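You operate a simulated robot arm through the tools that you are given. There is no shell and no other tool. Be economical: measure what you need, move in short steps, check, and stop when the job is done.

Carry out the task below with a simulated robot arm. There is one attempt and no reset: what you move stays moved.

JOB
Set the green tarp pole to 140 and the red one to 130, collars tight again.

It is judged by the outcome, as a careful person would: the job done as asked, and still so three seconds after it is handed in. It fails if anything else is knocked over, pushed out of place, dropped, spilled or broken.

ROBOT AND FRAMES
A 7-joint arm with a two-finger parallel gripper on a trunk, on a base that drives. Base frame: it is fixed to the floor where the robot stands at the start and does not move with it; the origin is under the middle of the robot, x ahead of it, y to its left, z up. Units: mm, rad, N and s.
With the tool pointing down near the work surface it reaches from about 100 to 600 mm from the robot's upright axis, wherever it stands. Its first joint turns from -2.897 to 2.897 rad. Places, roughly: blue pole collar [500, 100, 1000]; green pole collar [400, 100, 900]; green pole tube [600, -100, 900]; red pole collar [300, 0, 800]; red pole tube [600, -400, 800]; tarp pole [200, 400, 900]. Payload 1.57 kg.
The TCP is the grasp point between the finger pads, 30 mm short of the fingertips. In the tool frame z runs along the fingers and y along their closing line. Largest opening 80 mm; finger width 17, thickness 12; the body of the gripper, 40 by 82 mm, starts 80 mm behind the TCP.
Orientation is told as [roll, pitch, yaw] about the base's x, y, z axes, in that order, counted from this pose: with the fingers straight down and closing along the base's y, the tool's x points along the base's -x, its y along +y and its z along -z.

CONTROLS
- The arm moves only by the tool arm_command. Its argument "plan" is a list of rows, each an object of numbers (a shift or turn left out is 0, a gripper value left out holds the last): "tx", "ty", "tz": the shift along the tool's x, y, z in m; "wx", "wy", "wz": the turn, a rotation vector about the tool's x, y, z in rad; "hand": the opening, from 0 (shut) to 1 (fully open). In form: [{"tx": .., "ty": .., "tz": .., "wx": .., "wy": .., "wz": .., "hand": ..}, ...]. A call has 1 to 10 rows; each row is the pose to reach, as a shift and turn from the pose commanded when the call began, along the tool's axes at that moment. Each row takes 0.2 s and may step no farther than 50 mm and 0.15 rad from the row before; otherwise, or with a gripper value out of range, the whole call is refused. A pose out of reach is approached as far as the arm can. The call stops where the force on the tool passes 40 N (or 10 N more than at its start, if that is more) or the arm is blocked; 0.2 s more then pass. The fingers move at their own pace (about 72 mm/s each) and stop on an object; they squeeze with about 42 N. The grip force told is the motor's: it shows also when the fingers shut on nothing. Time passes only in rows, and 0.2 s behind the last, so rows that repeat a pose let the fingers close. It gives the time, the measured TCP pose, the force on the tool (base axes), the opening and the grip force at its end, in the units of the frame above (readings bear some noise), with the torque about the TCP (base axes, N m) and any sound that the robot's microphone picked up.
- Cameras (640 x 400 px; columns grow to the right, rows downward): "scene" is now at [235.2, 55, 1410.6]; the picture's right is [0.54, -0.84, -0.00], its down [-0.64, -0.41, -0.65] and it looks along [0.54, 0.35, -0.76] (base axes); focal length 214 px, centre (320, 200). "wrist" rides on the gripper at [72, -7, -122] in the tool frame; the picture's right is [0.09, 1.00, 0.00], its down [-0.84, 0.08, -0.54] and it looks along [-0.54, 0.05, 0.84] (tool axes); focal length 238 px, centre (320, 200). There is no depth. A picture from a camera that has moved, and an enlarged one, comes with that camera's place and axes in the base frame and with its lens. The place of the scene camera against the robot may be out by one fixed shift of up to 18 mm in any direction.
- snapshot(camera): a new picture of that camera. The clock stands still meanwhile.
- move_column(by): slides the trunk up (or, below 0, down) by that many mm; the arm and the scene camera ride with it, the base frame stays. It gives what a move gives, with no picture.
- steer(legs): drives the robot by 1 to 6 legs, each [ahead, left, turn to the left] in mm, mm and rad, along the robot's own axes; the way and the turn of a leg run together, so that a leg with both is an arc; at most 1500 mm and 3.142 rad a leg. The arm and the cameras ride along, it lands a little off, and it stops where it bumps. It gives what a move gives.
- pan_tilt(pan, tilt): turns the head with the scene camera to pan (to the left, within 1.501 rad either way) and tilt (down, from -0.506 to 1.204), counted from straight ahead of the robot. It gives what a move gives.
- inspect(camera, box): a new picture of the part [left, top, right, bottom] of that camera's present view, enlarged. The clock stands still meanwhile.
- sign_off(): hands the job in; it is judged then, once.

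Work in short steps. Places have to be worked out from the pictures, the camera data and where the tool is seen: move nearer, look again, correct. Check each grasp and each placing, and mend what went wrong. You have 120 turns and 90 pictures in all, those below and enlarged ones among them. Open the gripper and draw the arm clear of the work before you hand the job in, unless the task says otherwise; then end with one line.

The tools are called after "Call:" as name(argument=value, ...) on one line, values as JSON. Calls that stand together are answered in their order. arm_command: Moves the arm, as the interface text tells. Its arguments: {"type":"object","properties":{"plan":{"type":"array","items":{"type":"object","properties":{"tx":{"type":"number"},"ty":{"type":"number"},"tz":{"type":"number"},"wx":{"type":"number"},"wy":{"type":"number"},"wz":{"type":"number"},"hand":{"type":"number"}}}}},"required":["plan"]} The other tools are called the same way: move_column (by) slides the trunk up or down; steer (legs) drives the base; pan_tilt (pan, tilt) turns the head that bears the scene camera; snapshot (camera) takes a picture; inspect (camera, box) takes an enlarged picture of a part of a camera's view; sign_off () hands the job in.

At the start:

```text
t: 0.0
tcp_pos: [586.1, -102.3, 1331.5]
orientation: [-0.001, 0.0, -0.003]
wrist_force: [0.0, -0.2, 0.2]
wrist_torque: [-0.02, 0.01, -0.01]
finger_gap: 80.0
finger_force: 0.0
trunk travel left (down, up): [-655.0, 335.0]
robot x, y, heading: [-1.1, -0.8, -0.002]
head pan, tilt: [0.497, 0.955]
```

scene: 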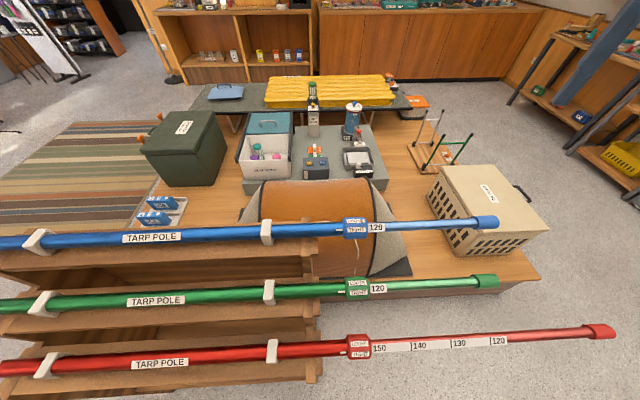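
wrist: 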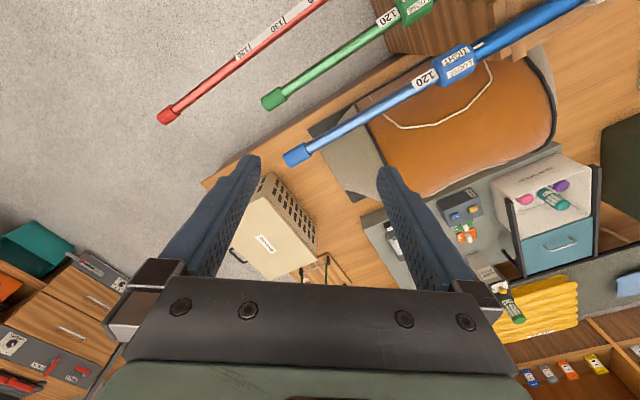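

I start by enlarging the collars and scales of the three poles.

Call:
inspect(camera="scene", box=[320, 260, 420, 322])

Call:
inspect(camera="scene", box=[330, 310, 530, 380])

Call:
inspect(camera="scene", box=[320, 200, 420, 262])

```text
6.40 times, centred on (370, 291) of scene
camera zoom: at [235.2, 55.0, 1410.6], right [0.54, -0.84, 0.0], down [-0.64, -0.41, -0.65], along [0.54, 0.35, -0.76], focal length 1373 px, centre (0, -382)
```

zoom: 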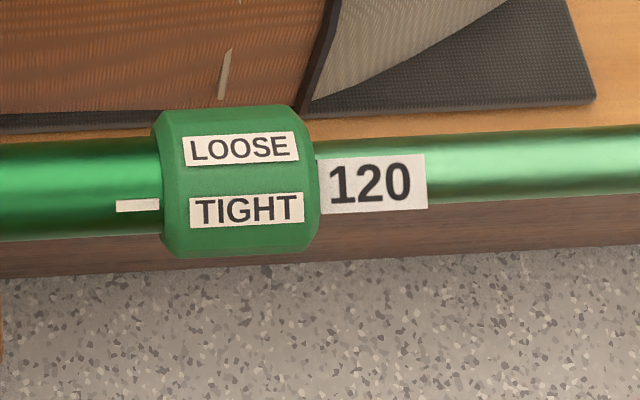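

```text
3.20 times, centred on (430, 345) of scene
camera zoom: at [235.2, 55.0, 1410.6], right [0.54, -0.84, 0.0], down [-0.64, -0.41, -0.65], along [0.54, 0.35, -0.76], focal length 686 px, centre (-32, -264)
```

zoom: 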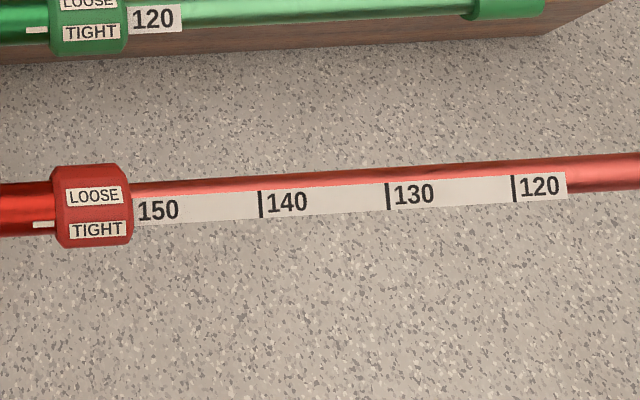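

```text
6.40 times, centred on (370, 231) of scene
camera zoom: at [235.2, 55.0, 1410.6], right [0.54, -0.84, 0.0], down [-0.64, -0.41, -0.65], along [0.54, 0.35, -0.76], focal length 1373 px, centre (0, 2)
```

zoom: 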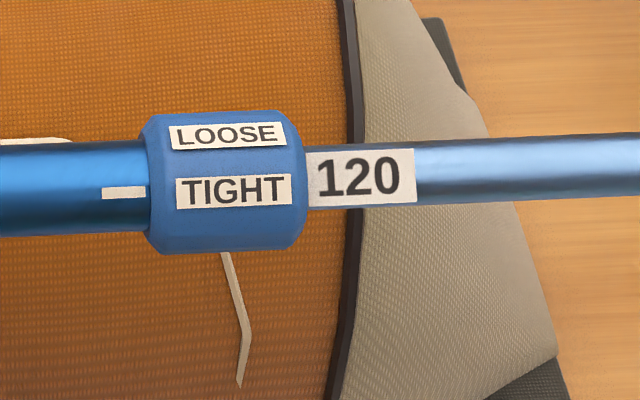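

Reading these: green is at 120 and red at 150, so with ticks spaced about 100 mm, green must come out 200 mm and red go in 200 mm. Poles run along about [0.587,-0.81,0]. I turn the gripper square to the poles and bring it above the green collar to look.

Call:
arm_command(plan=[{"tx": 0.024, "ty": 0.025, "tz": 0.023, "wz": 0.118}, {"tx": 0.048, "ty": 0.05, "tz": 0.046, "wz": 0.236}, {"tx": 0.072, "ty": 0.075, "tz": 0.069, "wz": 0.354}, {"tx": 0.096, "ty": 0.1, "tz": 0.092, "wz": 0.472}, {"tx": 0.12, "ty": 0.125, "tz": 0.115, "wz": 0.59}, {"tx": 0.144, "ty": 0.15, "tz": 0.138, "wz": 0.708}, {"tx": 0.169, "ty": 0.174, "tz": 0.161, "wz": 0.826}, {"tx": 0.169, "ty": 0.174, "tz": 0.181, "wz": 0.944}])

Call:
snapshot(camera="wrist")

Call:
snapshot(camera="scene")

```text
t: 1.8
tcp_pos: [418.6, 74.9, 1147.2]
orientation: [0.001, 0.001, -0.947]
wrist_force: [0.3, 0.6, -0.8]
wrist_torque: [0.04, 0.01, 0.02]
finger_gap: 80.1
finger_force: 0.1
trunk travel left (down, up): [-655.0, 335.0]
robot x, y, heading: [-1.2, -2.1, -0.002]
head pan, tilt: [0.497, 0.955]
```

```text
84 pictures are left
camera wrist: at [370.7, 128.2, 1268.5], right [0.76, 0.66, 0.0], down [0.55, -0.63, 0.54], along [0.36, -0.41, -0.84], focal length 238 px, centre (320, 200)
```

wrist: 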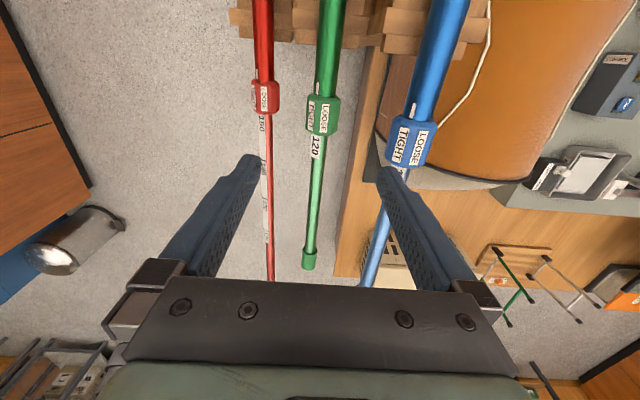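

```text
83 pictures are left
camera scene: at [234.1, 47.4, 1404.0], right [0.48, -0.88, 0.0], down [-0.72, -0.39, -0.58], along [0.51, 0.28, -0.82], focal length 214 px, centre (320, 200)
```

scene: 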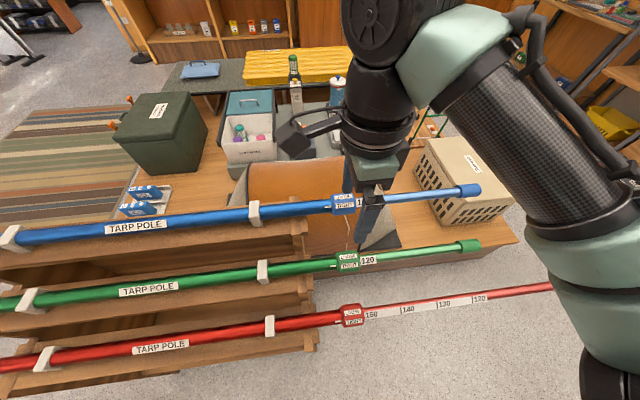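

The wrist view puts the green collar near [432, 63, 900], so I shift 17 mm along the pole and 4 mm sideways, then lower to z≈1000 and look again.

Call:
arm_command(plan=[{"tx": -0.006, "ty": 0.002, "tz": 0.049}, {"tx": -0.012, "ty": 0.003, "tz": 0.098}, {"tx": -0.017, "ty": 0.004, "tz": 0.147}])

Call:
snapshot(camera="wrist")

Call:
snapshot(camera="scene")

```text
t: 2.6
tcp_pos: [429.6, 63.2, 1001.8]
orientation: [-0.002, -0.001, -0.947]
wrist_force: [0.0, 0.6, 0.9]
wrist_torque: [-0.02, -0.02, 0.0]
finger_gap: 80.1
finger_force: 0.0
trunk travel left (down, up): [-655.0, 335.0]
robot x, y, heading: [-0.6, 2.1, -0.003]
head pan, tilt: [0.497, 0.955]
```

```text
82 pictures are left
camera wrist: at [384.3, 115.6, 1124.1], right [0.75, 0.66, 0.0], down [0.55, -0.63, 0.54], along [0.36, -0.41, -0.84], focal length 238 px, centre (320, 200)
```

wrist: 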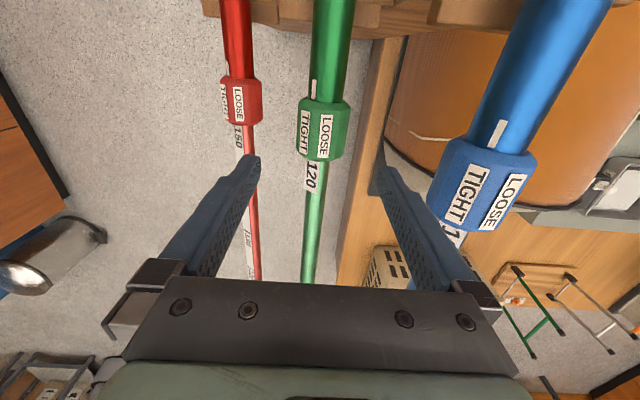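

```text
81 pictures are left
camera scene: at [234.1, 47.8, 1404.0], right [0.48, -0.88, 0.0], down [-0.72, -0.39, -0.58], along [0.51, 0.28, -0.82], focal length 214 px, centre (320, 200)
```

scene: 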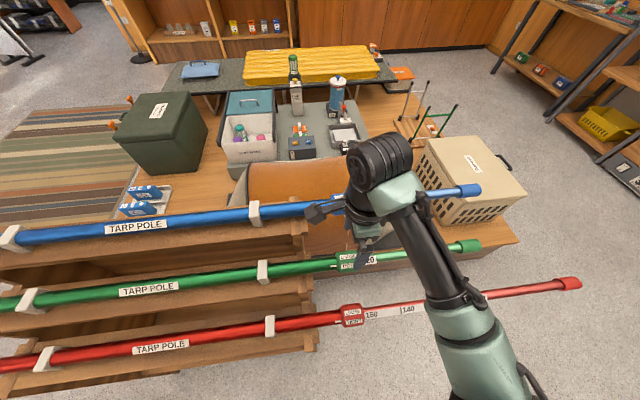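

Pole yaw matches the gripper to within half a degree. I shift 3 mm sideways and lower 50 mm for a closer look at the collar height.

Call:
arm_command(plan=[{"tx": 0.001, "ty": 0.003, "tz": 0.025}, {"tx": 0.001, "ty": 0.003, "tz": 0.05}])

Call:
snapshot(camera="wrist")

Call:
inspect(camera="scene", box=[300, 130, 440, 280])

```text
t: 3.2
tcp_pos: [431.3, 65.0, 952.5]
orientation: [0.002, 0.001, -0.946]
wrist_force: [0.1, -0.7, 0.1]
wrist_torque: [-0.02, 0.02, 0.0]
finger_gap: 79.9
finger_force: 0.1
trunk travel left (down, up): [-655.0, 335.0]
robot x, y, heading: [0.3, -1.1, 0.001]
head pan, tilt: [0.497, 0.955]
```

```text
80 pictures are left
camera wrist: at [384.8, 118.4, 1074.6], right [0.75, 0.66, 0.0], down [0.55, -0.63, 0.54], along [0.36, -0.41, -0.84], focal length 238 px, centre (320, 200)
```

wrist: 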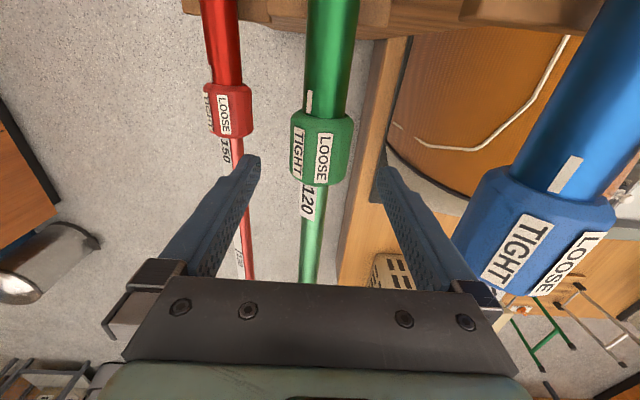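

```text
2.67 times, centred on (370, 205) of scene
camera zoom: at [233.7, 47.8, 1404.1], right [0.48, -0.88, 0.0], down [-0.72, -0.39, -0.58], along [0.51, 0.28, -0.82], focal length 572 px, centre (187, 187)
```

zoom: 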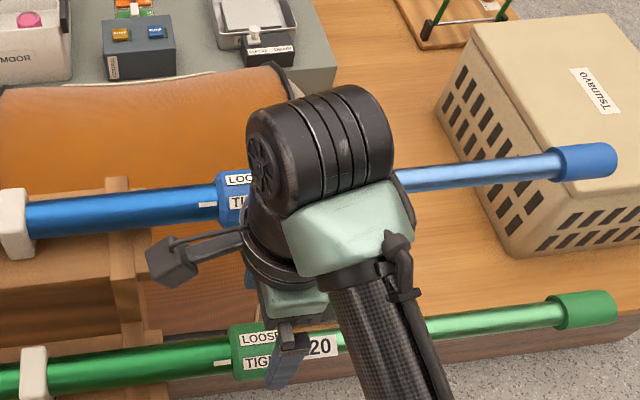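

Triangulation gives the collar at about z≈887 and q aligned with the tool. I lower another 37 mm with fingers straddling and look again.

Call:
arm_command(plan=[{"tz": 0.02}, {"tz": 0.037}])

Call:
snapshot(camera="wrist")

```text
t: 3.8
tcp_pos: [432.4, 64.7, 915.0]
orientation: [0.0, 0.0, -0.946]
wrist_force: [-0.2, -0.1, 0.8]
wrist_torque: [0.0, 0.0, 0.04]
finger_gap: 79.9
finger_force: 0.1
trunk travel left (down, up): [-655.0, 335.0]
robot x, y, heading: [-3.3, -3.0, -0.002]
head pan, tilt: [0.497, 0.955]
```

```text
78 pictures are left
camera wrist: at [386.1, 118.1, 1037.7], right [0.75, 0.66, 0.0], down [0.55, -0.63, 0.54], along [0.36, -0.41, -0.84], focal length 238 px, centre (320, 200)
```

wrist: 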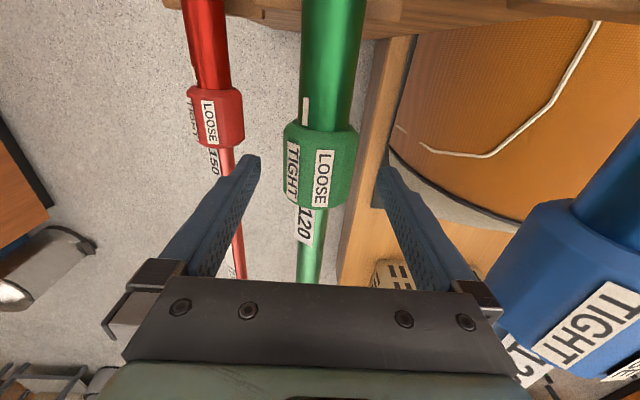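

Collar centre is estimated at z≈890 with diameter ~48 mm and laterally centred. I lower 25 mm and close on it.

Call:
arm_command(plan=[{"tx": 0.002, "tz": 0.025}, {"tx": 0.002, "tz": 0.025, "hand": 0}, {"tx": 0.002, "tz": 0.025, "hand": 0}, {"tx": 0.002, "tz": 0.025, "hand": 0}])

Call:
snapshot(camera="wrist")

```text
t: 4.8
tcp_pos: [431.7, 65.9, 890.0]
orientation: [0.0, 0.0, -0.946]
wrist_force: [0.9, 1.0, -0.9]
wrist_torque: [-0.32, -0.29, 0.17]
finger_gap: 53.3
finger_force: 44.7
trunk travel left (down, up): [-655.0, 335.0]
robot x, y, heading: [0.6, -0.0, -0.002]
head pan, tilt: [0.497, 0.955]
```

```text
77 pictures are left
camera wrist: at [384.5, 119.2, 1012.2], right [0.75, 0.66, 0.0], down [0.55, -0.63, 0.54], along [0.36, -0.41, -0.84], focal length 238 px, centre (320, 200)
```

wrist: 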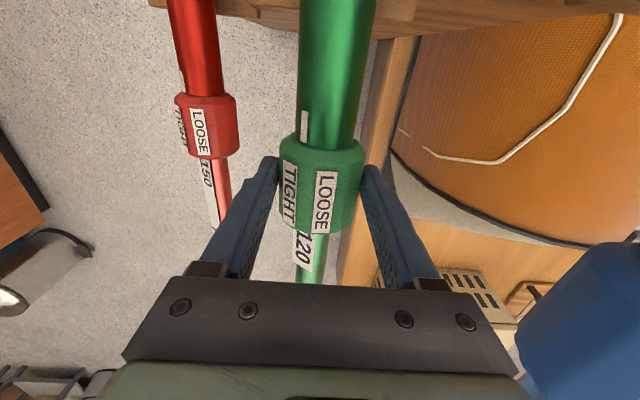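

Grip is firm at 53 mm. LOOSE must turn toward the mark (robot side), so I tilt the tool about the pole axis toward the robot, watching the torque.

Call:
arm_command(plan=[{"wx": -0.1}, {"wx": -0.2}, {"wx": -0.3}, {"wx": -0.3}])

Call:
snapshot(camera="wrist")

```text
t: 5.8
tcp_pos: [427.4, 63.0, 888.7]
orientation: [0.288, 0.005, -0.952]
wrist_force: [-26.5, -18.2, -15.7]
wrist_torque: [-1.14, -0.13, -0.21]
finger_gap: 53.1
finger_force: 44.8
trunk travel left (down, up): [-655.0, 335.0]
robot x, y, heading: [-2.5, 0.7, -0.002]
head pan, tilt: [0.497, 0.955]
```

```text
76 pictures are left
camera wrist: at [353.2, 96.0, 1005.0], right [0.73, 0.63, 0.28], down [0.42, -0.73, 0.54], along [0.54, -0.27, -0.79], focal length 238 px, centre (320, 200)
```

wrist: 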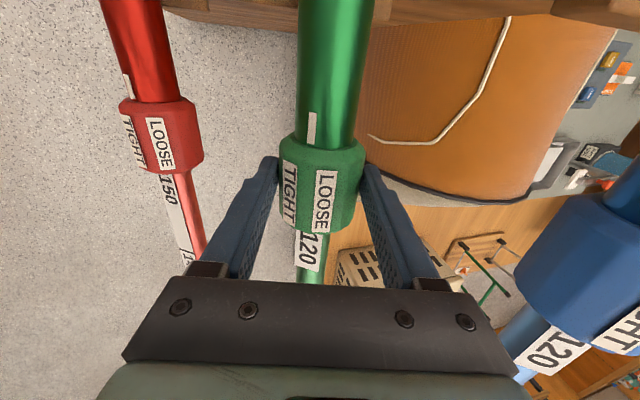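

The collar turns, but the 35 N sideways force and 5 mm drift show the true axis lies ~20 mm beyond the TCP (I had taken the top surface). I open, re-centre 18 mm deeper, and re-grip.

Call:
arm_command(plan=[{"ty": -0.005, "tz": -0.001}, {"ty": -0.005, "tz": -0.001, "hand": 0.9}, {"ty": -0.005, "tz": -0.001, "hand": 0.9}, {"ty": -0.005, "tz": 0.009, "hand": 0.9}, {"ty": -0.005, "tz": 0.017, "hand": 0.9}, {"ty": -0.005, "tz": 0.017, "hand": 0.9}])

Call:
snapshot(camera="wrist")

```text
t: 7.2
tcp_pos: [430.8, 67.1, 874.2]
orientation: [0.299, 0.0, -0.948]
wrist_force: [-0.3, 0.3, 0.4]
wrist_torque: [0.02, 0.01, 0.04]
finger_gap: 71.9
finger_force: 0.1
trunk travel left (down, up): [-655.0, 335.0]
robot x, y, heading: [-1.3, 1.8, 0.001]
head pan, tilt: [0.497, 0.955]
```

```text
75 pictures are left
camera wrist: at [355.6, 99.6, 988.4], right [0.72, 0.63, 0.29], down [0.42, -0.73, 0.54], along [0.56, -0.26, -0.79], focal length 238 px, centre (320, 200)
```

wrist: 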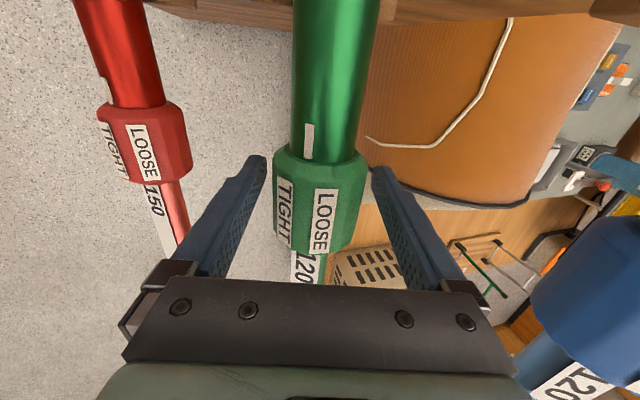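

Centred now; I close and continue turning in small steps.

Call:
arm_command(plan=[{"hand": 0}, {"hand": 0}, {"hand": 0}, {"wx": -0.1}, {"wx": -0.2}, {"wx": -0.3}, {"wx": -0.3}])

Call:
snapshot(camera="wrist")

```text
t: 8.8
tcp_pos: [431.5, 65.6, 872.9]
orientation: [0.601, 0.001, -0.948]
wrist_force: [-13.5, -8.3, -2.5]
wrist_torque: [0.37, 0.29, 0.37]
finger_gap: 53.2
finger_force: 45.3
trunk travel left (down, up): [-655.0, 335.0]
robot x, y, heading: [1.0, -0.8, -0.003]
head pan, tilt: [0.497, 0.955]
```

```text
74 pictures are left
camera wrist: at [328.5, 79.8, 970.2], right [0.61, 0.55, 0.56], down [0.29, -0.82, 0.49], along [0.73, -0.14, -0.67], focal length 238 px, centre (320, 200)
```

wrist: 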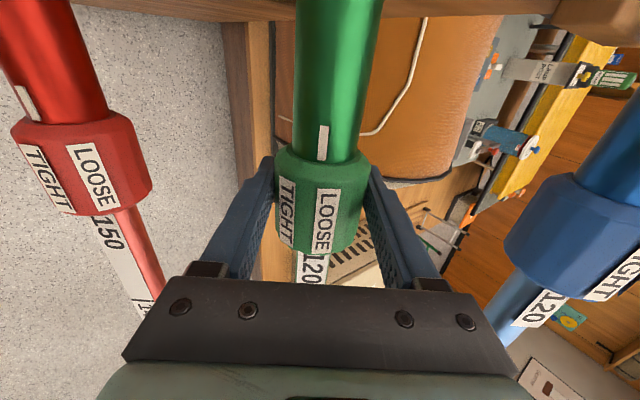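

Collar follows; LOOSE still ~0.3 rad short of the mark. I continue.

Call:
arm_command(plan=[{"wx": -0.1}, {"wx": -0.2}, {"wx": -0.28}, {"wx": -0.28}])

Call:
inspect(camera="wrist", box=[240, 80, 400, 280])

```text
t: 9.8
tcp_pos: [429.4, 65.9, 872.7]
orientation: [0.879, 0.0, -0.946]
wrist_force: [-8.4, -6.2, -11.1]
wrist_torque: [-0.43, -0.2, 0.17]
finger_gap: 53.1
finger_force: 45.1
trunk travel left (down, up): [-655.0, 335.0]
robot x, y, heading: [3.3, -2.8, -0.001]
head pan, tilt: [0.497, 0.955]
```

```text
2.00 times, centred on (320, 180) of wrist
camera zoom: at [309.9, 66.3, 944.8], right [0.46, 0.45, 0.77], down [0.19, -0.89, 0.41], along [0.87, -0.04, -0.5], focal length 477 px, centre (320, 240)
```

zoom: 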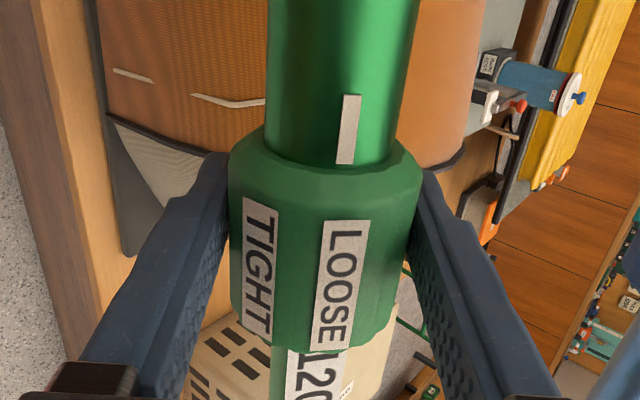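

LOOSE now lines up with the mark (0.88 rad turn). I open, slide 62 mm toward the tip while straddling the tube, and look before gripping it.

Call:
arm_command(plan=[{"hand": 1}, {"hand": 1}, {"hand": 1}, {"tx": -0.03, "hand": 1}, {"tx": -0.062, "hand": 1}, {"tx": -0.062, "hand": 1}])

Call:
snapshot(camera="wrist")

Call:
snapshot(camera="scene")

```text
t: 11.2
tcp_pos: [466.6, 16.4, 875.0]
orientation: [0.88, 0.0, -0.947]
wrist_force: [-0.4, -0.2, 0.9]
wrist_torque: [-0.01, 0.02, -0.02]
finger_gap: 80.0
finger_force: 0.1
trunk travel left (down, up): [-655.0, 335.0]
robot x, y, heading: [3.1, 0.5, -0.0]
head pan, tilt: [0.497, 0.955]
```

```text
72 pictures are left
camera wrist: at [346.0, 15.2, 947.0], right [0.46, 0.45, 0.77], down [0.19, -0.89, 0.4], along [0.87, -0.04, -0.5], focal length 238 px, centre (320, 200)
```

wrist: 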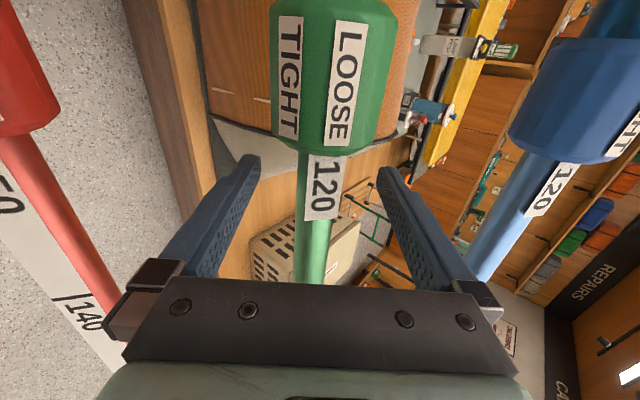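

```text
71 pictures are left
camera scene: at [233.7, 47.9, 1404.1], right [0.48, -0.88, 0.0], down [-0.72, -0.39, -0.58], along [0.51, 0.28, -0.82], focal length 214 px, centre (320, 200)
```

scene: 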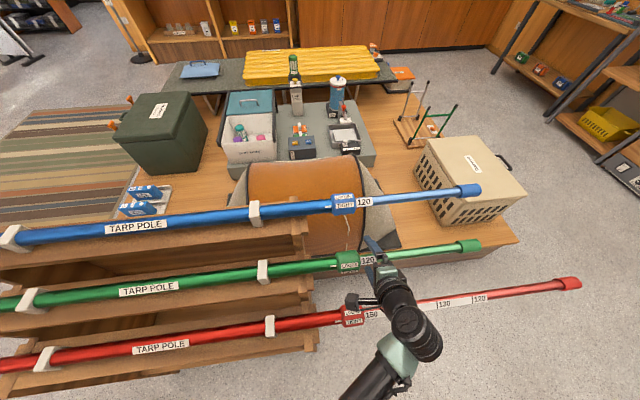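

The tube lies centred between the fingers. I close on it and try a first short pull of 30 mm along the pole.

Call:
arm_command(plan=[{"hand": 0}, {"hand": 0}, {"hand": 0}, {"hand": 0}, {"tx": -0.015}, {"tx": -0.03}, {"tx": -0.03}])

Call:
snapshot(camera="wrist")

```text
t: 12.8
tcp_pos: [483.9, -10.1, 872.9]
orientation: [0.879, 0.001, -0.948]
wrist_force: [-11.4, -7.7, -8.0]
wrist_torque: [-0.09, -0.05, 0.97]
finger_gap: 33.4
finger_force: 40.7
trunk travel left (down, up): [-655.0, 335.0]
robot x, y, heading: [0.1, -2.4, -0.002]
head pan, tilt: [0.497, 0.955]
```

```text
70 pictures are left
camera wrist: at [363.4, -10.3, 945.9], right [0.46, 0.45, 0.77], down [0.19, -0.89, 0.4], along [0.87, -0.04, -0.5], focal length 238 px, centre (320, 200)
```

wrist: 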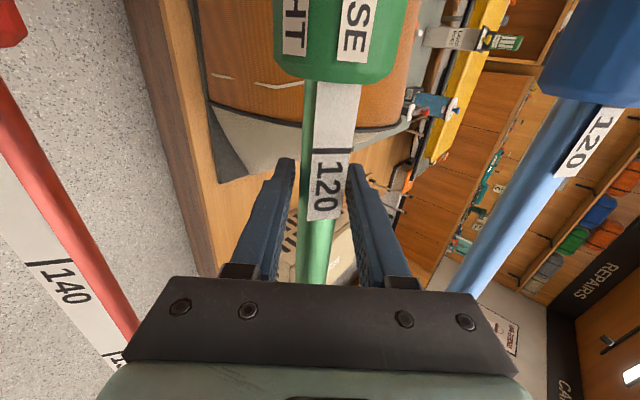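

It slides freely and the scale moves with it. I pull a further 140 mm.

Call:
arm_command(plan=[{"tx": -0.035}, {"tx": -0.07}, {"tx": -0.105, "ty": 0.001}, {"tx": -0.14, "ty": 0.001}, {"tx": -0.14, "ty": 0.001}])

Call:
snapshot(camera="wrist")

Call:
snapshot(camera="scene")

```text
t: 14.0
tcp_pos: [564.9, -122.6, 873.4]
orientation: [0.874, 0.001, -0.948]
wrist_force: [-13.8, -10.7, -13.5]
wrist_torque: [-0.15, -0.5, 0.43]
finger_gap: 33.3
finger_force: 41.6
trunk travel left (down, up): [-655.0, 335.0]
robot x, y, heading: [-4.1, -0.9, 0.002]
head pan, tilt: [0.497, 0.955]
```

```text
69 pictures are left
camera wrist: at [444.7, -122.2, 946.2], right [0.47, 0.45, 0.76], down [0.19, -0.89, 0.41], along [0.86, -0.04, -0.5], focal length 238 px, centre (320, 200)
```

wrist: 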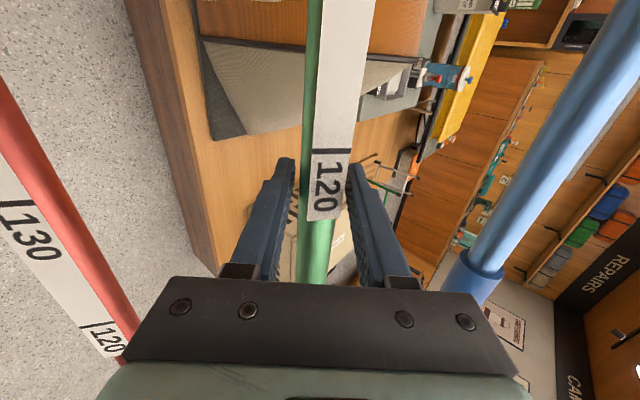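

```text
68 pictures are left
camera scene: at [233.7, 46.3, 1404.0], right [0.48, -0.88, 0.0], down [-0.72, -0.39, -0.58], along [0.51, 0.28, -0.82], focal length 214 px, centre (320, 200)
```

scene: 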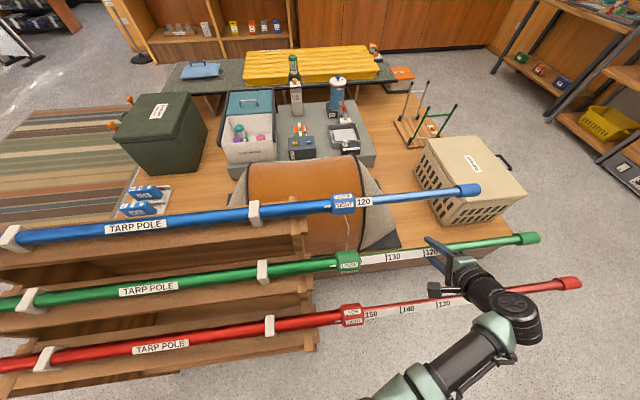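

170 mm out so far; I pull 29 mm more and then zoom on the collar edge.

Call:
arm_command(plan=[{"tx": -0.015}, {"tx": -0.029}, {"tx": -0.029}])

Call:
inspect(camera="scene", box=[320, 235, 420, 297])

```text
t: 14.8
tcp_pos: [582.2, -146.1, 873.5]
orientation: [0.877, 0.001, -0.946]
wrist_force: [-16.6, -9.5, -11.0]
wrist_torque: [-0.02, -0.21, 0.38]
finger_gap: 33.5
finger_force: 41.0
trunk travel left (down, up): [-655.0, 335.0]
robot x, y, heading: [0.7, -2.0, -0.0]
head pan, tilt: [0.497, 0.955]
```

```text
6.40 times, centred on (370, 266) of scene
camera zoom: at [233.3, 46.4, 1404.1], right [0.48, -0.88, 0.0], down [-0.72, -0.39, -0.58], along [0.51, 0.28, -0.82], focal length 1373 px, centre (0, -222)
```

zoom: 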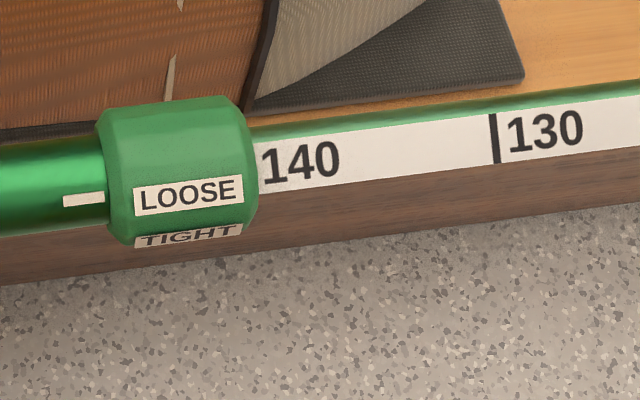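

Nearly there. To judge the reference offset between text and collar edge from the present camera pose, I zoom the untouched blue and red collars.

Call:
inspect(camera="scene", box=[320, 285, 420, 347])

Call:
inspect(camera="scene", box=[320, 175, 420, 237])

```text
6.40 times, centred on (370, 316) of scene
camera zoom: at [233.3, 46.4, 1404.1], right [0.48, -0.88, 0.0], down [-0.72, -0.39, -0.58], along [0.51, 0.28, -0.82], focal length 1373 px, centre (0, -542)
```

zoom: 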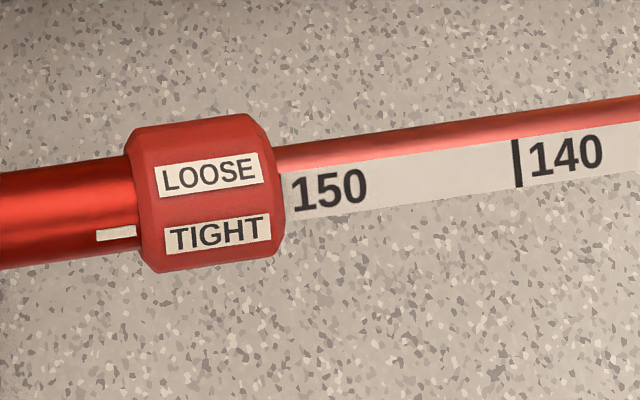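

```text
6.40 times, centred on (370, 206) of scene
camera zoom: at [233.3, 46.4, 1404.1], right [0.48, -0.88, 0.0], down [-0.72, -0.39, -0.58], along [0.51, 0.28, -0.82], focal length 1373 px, centre (0, 162)
```

zoom: 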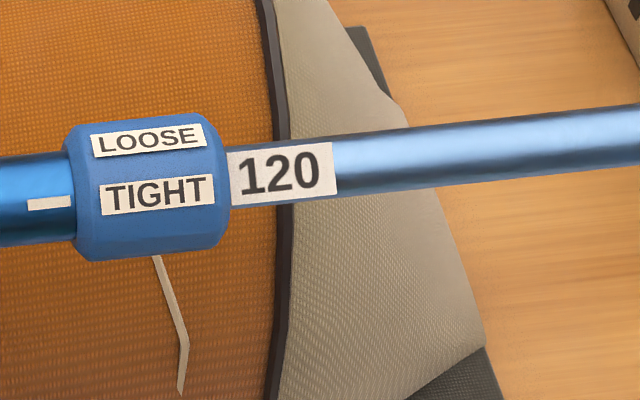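

Reference gap is ~10 px, green shows ~5 px, so 2 mm more is needed.

Call:
arm_command(plan=[{"tx": -0.002}, {"tx": -0.002}])

Call:
inspect(camera="scene", box=[340, 245, 390, 276])

```text
t: 15.4
tcp_pos: [582.5, -147.6, 874.2]
orientation: [0.876, 0.0, -0.948]
wrist_force: [-15.4, -9.5, -10.5]
wrist_torque: [0.1, 0.1, 0.52]
finger_gap: 33.0
finger_force: 41.3
trunk travel left (down, up): [-655.0, 335.0]
robot x, y, heading: [1.4, -0.1, -0.003]
head pan, tilt: [0.497, 0.955]
```

```text
12.80 times, centred on (365, 260) of scene
camera zoom: at [233.2, 46.4, 1404.2], right [0.48, -0.88, 0.0], down [-0.72, -0.39, -0.58], along [0.51, 0.28, -0.82], focal length 2745 px, centre (-256, -574)
```

zoom: 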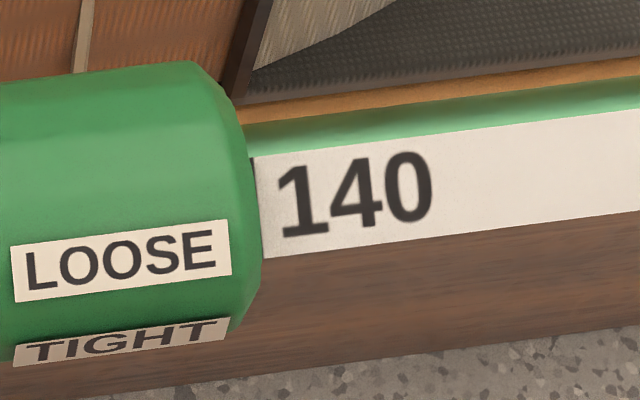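

The 140 tick is just at the collar edge. I open, slide back 263 mm to the collar at the same tilt, and close on it.

Call:
arm_command(plan=[{"hand": 1}, {"hand": 1}, {"hand": 1}, {"tx": 0.045}, {"tx": 0.09}, {"tx": 0.135}, {"tx": 0.18}, {"tx": 0.225, "ty": -0.001}, {"tx": 0.263, "ty": -0.001}, {"tx": 0.263, "ty": -0.001}])

Call:
snapshot(camera="wrist")

```text
t: 17.6
tcp_pos: [430.9, 65.5, 873.4]
orientation: [0.88, 0.0, -0.946]
wrist_force: [0.8, -0.3, -0.4]
wrist_torque: [-0.02, -0.02, 0.0]
finger_gap: 80.1
finger_force: 0.1
trunk travel left (down, up): [-655.0, 335.0]
robot x, y, heading: [0.9, 2.3, 0.0]
head pan, tilt: [0.497, 0.955]
```

```text
63 pictures are left
camera wrist: at [310.5, 65.7, 946.0], right [0.46, 0.45, 0.77], down [0.19, -0.89, 0.4], along [0.87, -0.04, -0.5], focal length 238 px, centre (320, 200)
```

wrist: 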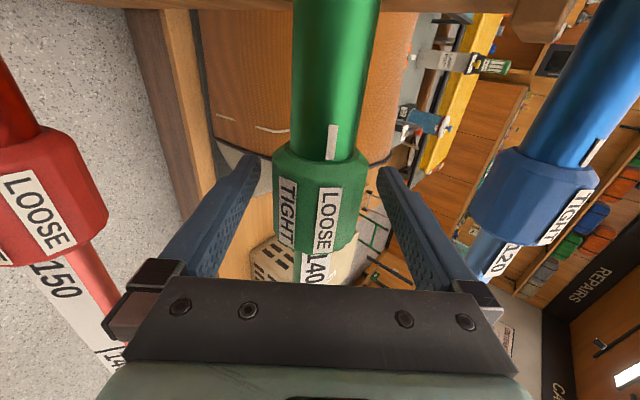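

Aligned with the collar. I shift 2 mm to centre, close, and begin turning back toward TIGHT.

Call:
arm_command(plan=[{"ty": -0.002}, {"ty": -0.002, "hand": 0}, {"ty": -0.002, "hand": 0}, {"ty": -0.002, "hand": 0}, {"ty": -0.002, "wx": 0.1}, {"ty": -0.002, "wx": 0.2}, {"ty": -0.002, "wx": 0.3}, {"ty": -0.002, "wx": 0.4}, {"ty": -0.002, "wx": 0.5}, {"ty": -0.002, "wx": 0.5}])

Call:
snapshot(camera="wrist")

```text
t: 19.8
tcp_pos: [431.9, 65.3, 873.6]
orientation: [0.381, -0.002, -0.945]
wrist_force: [8.5, -0.6, 9.7]
wrist_torque: [0.68, 0.5, 0.4]
finger_gap: 53.2
finger_force: 44.6
trunk travel left (down, up): [-655.0, 335.0]
robot x, y, heading: [0.3, -2.6, 0.001]
head pan, tilt: [0.497, 0.955]
```

```text
62 pictures are left
camera wrist: at [348.1, 92.8, 982.8], right [0.7, 0.62, 0.37], down [0.38, -0.75, 0.53], along [0.61, -0.23, -0.76], focal length 238 px, centre (320, 200)
```

wrist: 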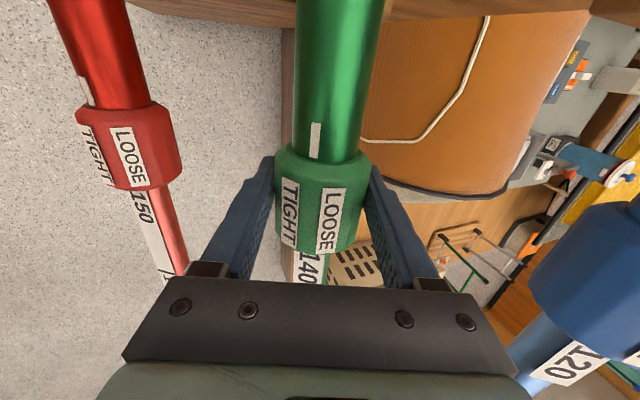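

Turning well with low forces. I continue the remaining 0.39 rad.

Call:
arm_command(plan=[{"wx": 0.1}, {"wx": 0.2}, {"wx": 0.3}, {"wx": 0.39}, {"wx": 0.39}])

Call:
inspect(camera="wrist", box=[240, 80, 400, 280])

Call:
inspect(camera="scene", box=[320, 235, 420, 297])

```text
t: 21.1
tcp_pos: [430.4, 65.6, 872.5]
orientation: [0.016, 0.007, -0.954]
wrist_force: [0.1, -4.9, -8.3]
wrist_torque: [0.59, -0.3, 0.33]
finger_gap: 53.4
finger_force: 45.4
out of reach, approached as far as the arm can: row 4
trunk travel left (down, up): [-655.0, 335.0]
robot x, y, heading: [1.1, 1.2, -0.005]
head pan, tilt: [0.497, 0.955]
stopped in row 5: the force on the tool passed its limit at 42 N (the readings are from after the stop); the commanded pose is now the measured one
```

```text
2.00 times, centred on (320, 180) of wrist
camera zoom: at [384.1, 117.8, 994.3], right [0.76, 0.65, 0.01], down [0.54, -0.65, 0.54], along [0.36, -0.4, -0.84], focal length 477 px, centre (320, 240)
```

zoom: 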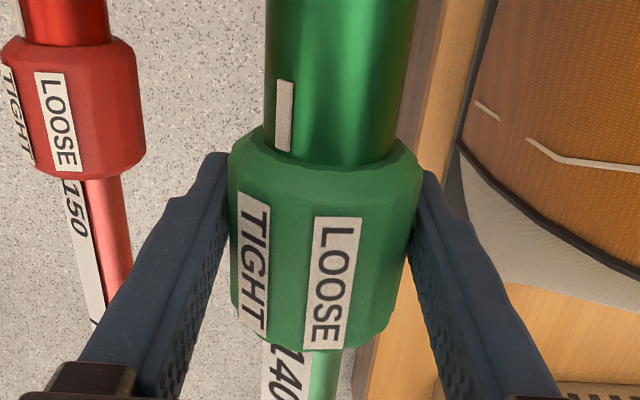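

```text
6.40 times, centred on (370, 266) of scene
camera zoom: at [234.2, 47.1, 1404.0], right [0.48, -0.88, 0.0], down [-0.72, -0.39, -0.58], along [0.51, 0.27, -0.82], focal length 1373 px, centre (0, -222)
```

zoom: 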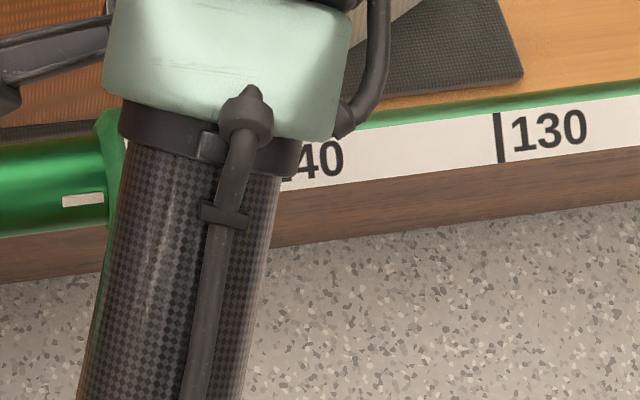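

The collar stopped at the end of its turn (force limit, back at the original angle), with labels matching the initial view. I open and withdraw upward to verify.

Call:
arm_command(plan=[{"hand": 1}, {"hand": 1}, {"hand": 1}, {"tz": -0.04}, {"tz": -0.08}, {"tz": -0.12}, {"tx": -0.03, "tz": -0.16}, {"tx": -0.07, "tz": -0.18}, {"tx": -0.11, "tz": -0.18}, {"tx": -0.15, "tz": -0.18}])

Call:
inspect(camera="scene", box=[320, 235, 420, 297])

Call:
snapshot(camera="scene")

```text
t: 22.2
tcp_pos: [440.7, 73.5, 890.3]
orientation: [0.039, 0.026, -0.964]
wrist_force: [-1.1, -2.9, -0.2]
wrist_torque: [-0.08, 0.1, 0.05]
finger_gap: 79.9
finger_force: 0.1
out of reach, approached as far as the arm can: row 4, 5
trunk travel left (down, up): [-655.0, 335.0]
robot x, y, heading: [1.2, 0.6, -0.003]
head pan, tilt: [0.497, 0.955]
stopped in row 5: the force on the tool passed its limit at 95 N (the readings are from after the stop); the commanded pose is now the measured one
```

```text
6.40 times, centred on (370, 266) of scene
camera zoom: at [233.3, 46.5, 1404.1], right [0.48, -0.88, 0.0], down [-0.72, -0.39, -0.58], along [0.51, 0.27, -0.82], focal length 1373 px, centre (0, -222)
```

zoom: 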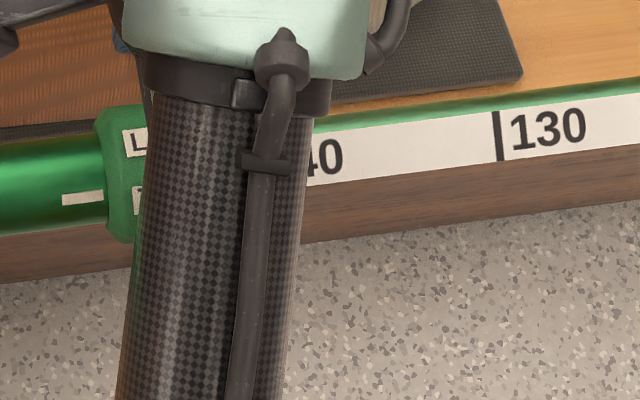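

```text
58 pictures are left
camera scene: at [233.3, 46.5, 1404.1], right [0.48, -0.88, 0.0], down [-0.72, -0.39, -0.58], along [0.51, 0.27, -0.82], focal length 214 px, centre (320, 200)
```

scene: 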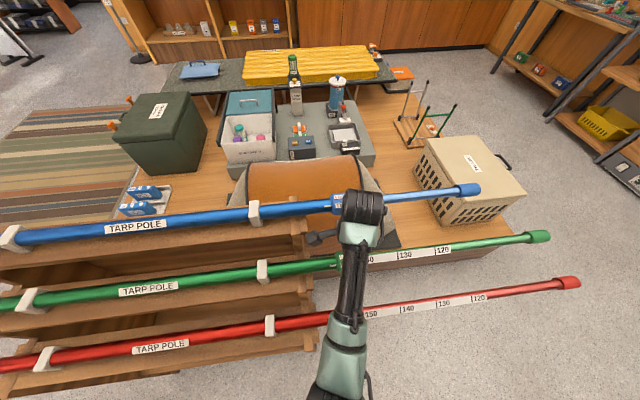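

The retreat hit a joint limit in this arm posture and pushed sideways. I re-centre by −12 mm across and tilt back toward the robot, which should free the joint, before withdrawing along the tilted tool.

Call:
arm_command(plan=[{"ty": -0.006}, {"ty": -0.012, "wx": -0.06}, {"ty": -0.014, "wx": -0.15}, {"ty": -0.016, "wx": -0.25}, {"ty": -0.016, "wx": -0.25}])

Call:
snapshot(camera="wrist")

```text
t: 23.4
tcp_pos: [427.4, 64.9, 890.2]
orientation: [0.289, 0.022, -0.962]
wrist_force: [-0.4, -0.3, 0.5]
wrist_torque: [-0.01, 0.05, -0.02]
finger_gap: 79.9
finger_force: 0.1
trunk travel left (down, up): [-655.0, 335.0]
robot x, y, heading: [-0.3, -0.2, -0.005]
head pan, tilt: [0.497, 0.955]
```

```text
57 pictures are left
camera wrist: at [354.7, 98.3, 1007.1], right [0.73, 0.62, 0.29], down [0.42, -0.74, 0.52], along [0.53, -0.26, -0.8], focal length 238 px, centre (320, 200)
```

wrist: 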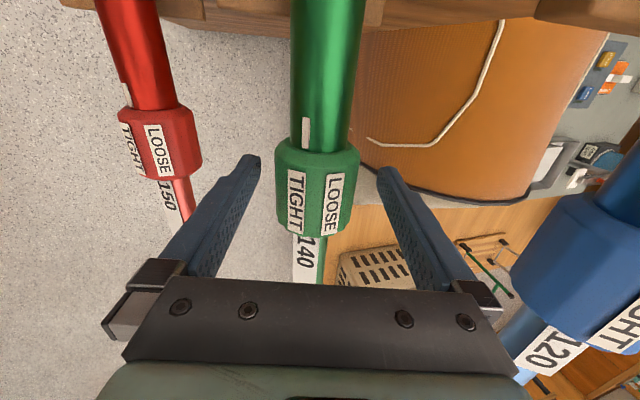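

Free again and TIGHT looks aligned. I withdraw along the tool in steps.

Call:
arm_command(plan=[{"tz": -0.03}, {"tz": -0.07}, {"tz": -0.11}, {"tz": -0.14}])

Call:
snapshot(camera="scene")

Call:
inspect(camera="wrist", box=[240, 40, 400, 140])

```text
t: 24.4
tcp_pos: [396.2, 40.6, 1024.5]
orientation: [0.287, 0.025, -0.962]
wrist_force: [0.0, -0.1, -0.3]
wrist_torque: [0.04, 0.01, 0.01]
finger_gap: 80.3
finger_force: 0.0
trunk travel left (down, up): [-655.0, 335.0]
robot x, y, heading: [-0.4, 0.5, 0.001]
head pan, tilt: [0.497, 0.955]
```

```text
56 pictures are left
camera scene: at [233.5, 46.4, 1403.9], right [0.48, -0.88, 0.0], down [-0.72, -0.39, -0.58], along [0.51, 0.28, -0.82], focal length 214 px, centre (320, 200)
```

scene: 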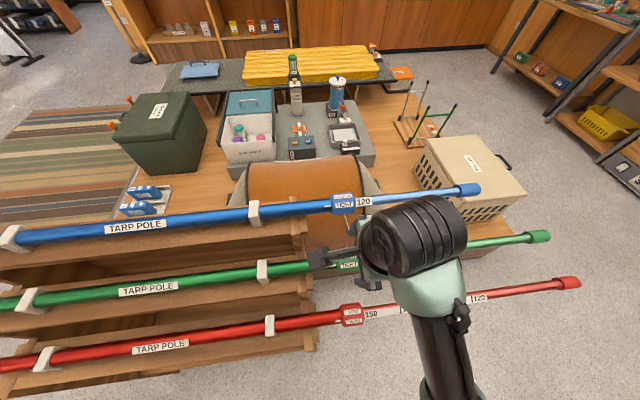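

```text
4.00 times, centred on (320, 90) of wrist
camera zoom: at [323.9, 73.8, 1140.8], right [0.74, 0.62, 0.28], down [0.42, -0.74, 0.52], along [0.53, -0.26, -0.8], focal length 953 px, centre (320, 640)
```

zoom: 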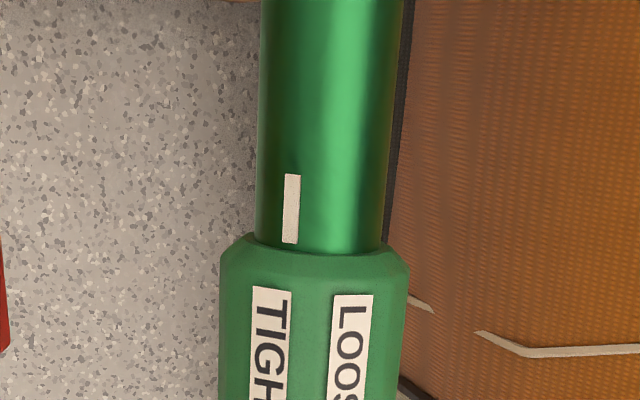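

TIGHT lines up with the mark on green. Red's collar works out to ~100 mm nearer and 100 mm lower ([349, 7, 773]), so I drive the base by (−81, −59) and lower the trunk 100 mm to repeat the same arm postures.

Call:
steer(legs=[[-81, -59, 0]])

Call:
move_column(by=-100)

Call:
snapshot(camera="wrist")

Call:
snapshot(camera="scene")

```text
t: 25.5
tcp_pos: [315.6, -16.7, 1024.7]
orientation: [0.29, 0.024, -0.961]
wrist_force: [-0.4, -0.2, 0.3]
wrist_torque: [0.04, -0.02, 0.02]
finger_gap: 79.8
finger_force: 0.0
trunk travel left (down, up): [-655.0, 335.0]
robot x, y, heading: [-76.6, -61.1, 0.004]
head pan, tilt: [0.497, 0.955]
```

```text
t: 26.9
tcp_pos: [317.2, -16.4, 924.0]
orientation: [0.288, 0.025, -0.962]
wrist_force: [0.0, 0.4, 0.2]
wrist_torque: [0.02, -0.03, -0.01]
finger_gap: 79.8
finger_force: 0.0
trunk travel left (down, up): [-555.0, 435.0]
robot x, y, heading: [-83.1, -60.8, 0.001]
head pan, tilt: [0.497, 0.955]
```

```text
54 pictures are left
camera wrist: at [244.3, 15.5, 1040.8], right [0.73, 0.62, 0.29], down [0.42, -0.74, 0.52], along [0.53, -0.26, -0.8], focal length 238 px, centre (320, 200)
```

wrist: 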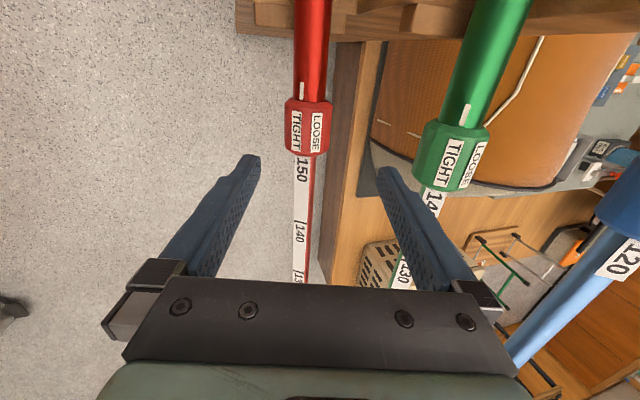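

```text
53 pictures are left
camera scene: at [153.6, -11.9, 1304.1], right [0.48, -0.88, 0.0], down [-0.72, -0.39, -0.58], along [0.51, 0.28, -0.82], focal length 214 px, centre (320, 200)
```

scene: 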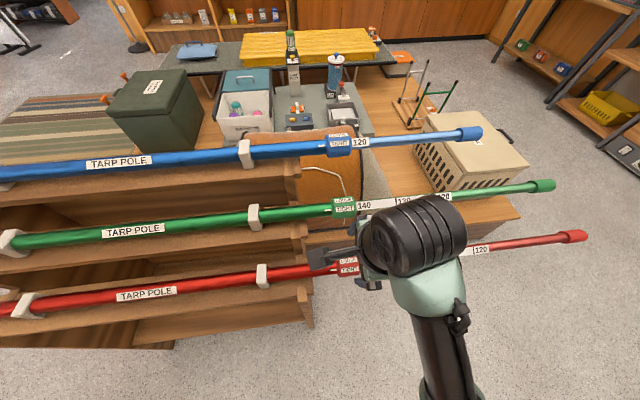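

Same view as green had, with red ~9 mm to the −y side. I correct the small yaw/pitch error, shift, and descend 100 mm along the tool.

Call:
arm_command(plan=[{"ty": -0.009, "tz": 0.03, "wy": -0.019, "wz": -0.024}, {"ty": -0.009, "tz": 0.065, "wy": -0.019, "wz": -0.024}, {"ty": -0.009, "tz": 0.1, "wy": -0.019, "wz": -0.024}])

Call:
snapshot(camera="wrist")

```text
t: 27.6
tcp_pos: [333.0, -2.7, 824.1]
orientation: [0.289, -0.002, -0.944]
wrist_force: [0.1, -0.1, 0.1]
wrist_torque: [0.0, -0.03, 0.01]
finger_gap: 80.0
finger_force: 0.1
trunk travel left (down, up): [-555.0, 435.0]
robot x, y, heading: [-77.5, -59.5, 0.003]
head pan, tilt: [0.497, 0.955]
```

```text
52 pictures are left
camera wrist: at [258.3, 31.1, 939.1], right [0.72, 0.64, 0.28], down [0.43, -0.72, 0.54], along [0.55, -0.27, -0.79], focal length 238 px, centre (320, 200)
```

wrist: 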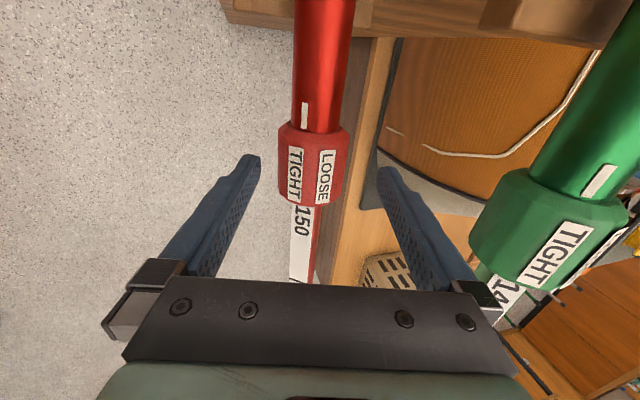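

Collar is ~6 mm further to −y; estimated axis z≈764–773. I shift and go 42 mm deeper, then look.

Call:
arm_command(plan=[{"ty": -0.006, "tz": 0.02}, {"ty": -0.006, "tz": 0.042}])

Call:
snapshot(camera="wrist")

```text
t: 28.2
tcp_pos: [336.7, -0.5, 783.8]
orientation: [0.288, -0.003, -0.945]
wrist_force: [-0.5, -0.7, -0.4]
wrist_torque: [-0.01, -0.01, 0.0]
finger_gap: 79.9
finger_force: 0.2
trunk travel left (down, up): [-555.0, 435.0]
robot x, y, heading: [-79.7, -60.6, -0.004]
head pan, tilt: [0.497, 0.955]
```

```text
51 pictures are left
camera wrist: at [262.9, 33.0, 898.8], right [0.72, 0.64, 0.28], down [0.43, -0.72, 0.54], along [0.55, -0.27, -0.79], focal length 238 px, centre (320, 200)
```

wrist: 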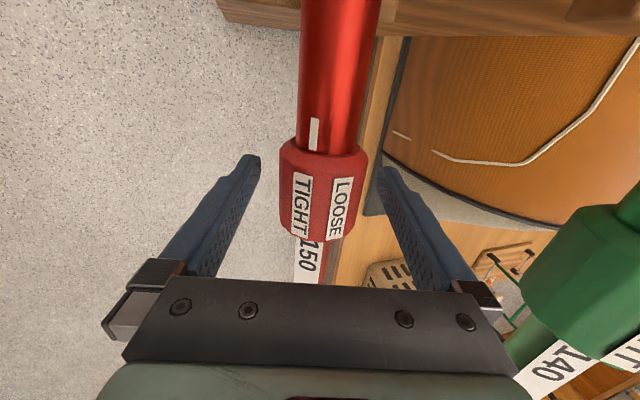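

Compared with the green grasp view I need ~9 mm more depth. I go there, bring the tilt to 0.15 rad, then close.

Call:
arm_command(plan=[{"ty": 0.001, "tz": 0.009}, {"ty": 0.001, "tz": 0.009, "wx": 0.07}, {"ty": 0.001, "tz": 0.009, "wx": 0.138}, {"ty": 0.001, "tz": 0.009, "wx": 0.138, "hand": 0}, {"ty": 0.001, "tz": 0.009, "wx": 0.138, "hand": 0}, {"ty": 0.001, "tz": 0.009, "wx": 0.138, "hand": 0}])

Call:
snapshot(camera="wrist")

```text
t: 29.6
tcp_pos: [339.7, 1.7, 775.5]
orientation: [0.151, -0.002, -0.943]
wrist_force: [7.3, 3.9, 1.7]
wrist_torque: [0.15, 0.06, -0.33]
finger_gap: 52.9
finger_force: 45.9
out of reach, approached as far as the arm can: row 2
trunk travel left (down, up): [-555.0, 435.0]
robot x, y, heading: [-81.0, -55.3, -0.002]
head pan, tilt: [0.497, 0.955]
```

```text
50 pictures are left
camera wrist: at [278.8, 45.2, 894.6], right [0.74, 0.65, 0.15], down [0.49, -0.68, 0.55], along [0.46, -0.33, -0.82], focal length 238 px, centre (320, 200)
```

wrist: 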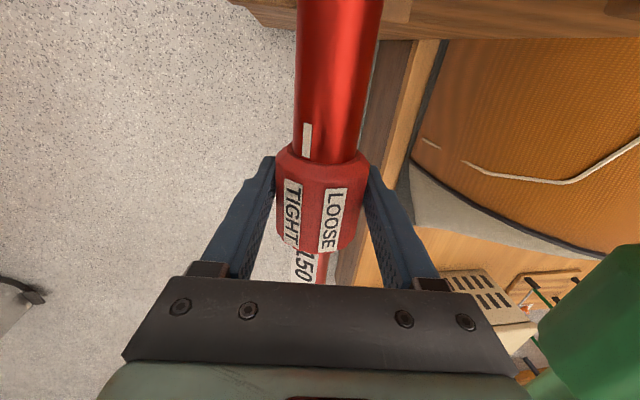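

Firm on the red collar at tilt 0.15. I turn toward LOOSE by 0.45 first.

Call:
arm_command(plan=[{"wx": -0.1}, {"wx": -0.2}, {"wx": -0.3}, {"wx": -0.4}, {"wx": -0.45}, {"wx": -0.45}])

Call:
snapshot(camera="wrist")

```text
t: 31.1
tcp_pos: [339.9, 2.1, 775.0]
orientation: [0.597, -0.001, -0.943]
wrist_force: [2.8, -0.7, -8.0]
wrist_torque: [-0.73, -0.57, -0.72]
finger_gap: 52.8
finger_force: 44.7
trunk travel left (down, up): [-555.0, 435.0]
robot x, y, heading: [-76.7, -60.7, 0.003]
head pan, tilt: [0.497, 0.955]
```

```text
49 pictures are left
camera wrist: at [237.9, 15.3, 871.5], right [0.61, 0.56, 0.56], down [0.29, -0.82, 0.49], along [0.73, -0.14, -0.67], focal length 238 px, centre (320, 200)
```

wrist: 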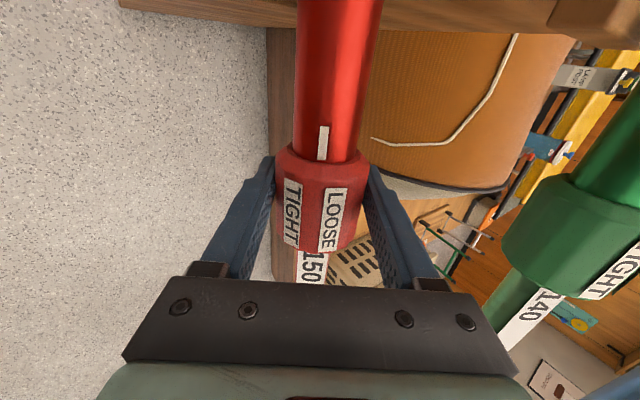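

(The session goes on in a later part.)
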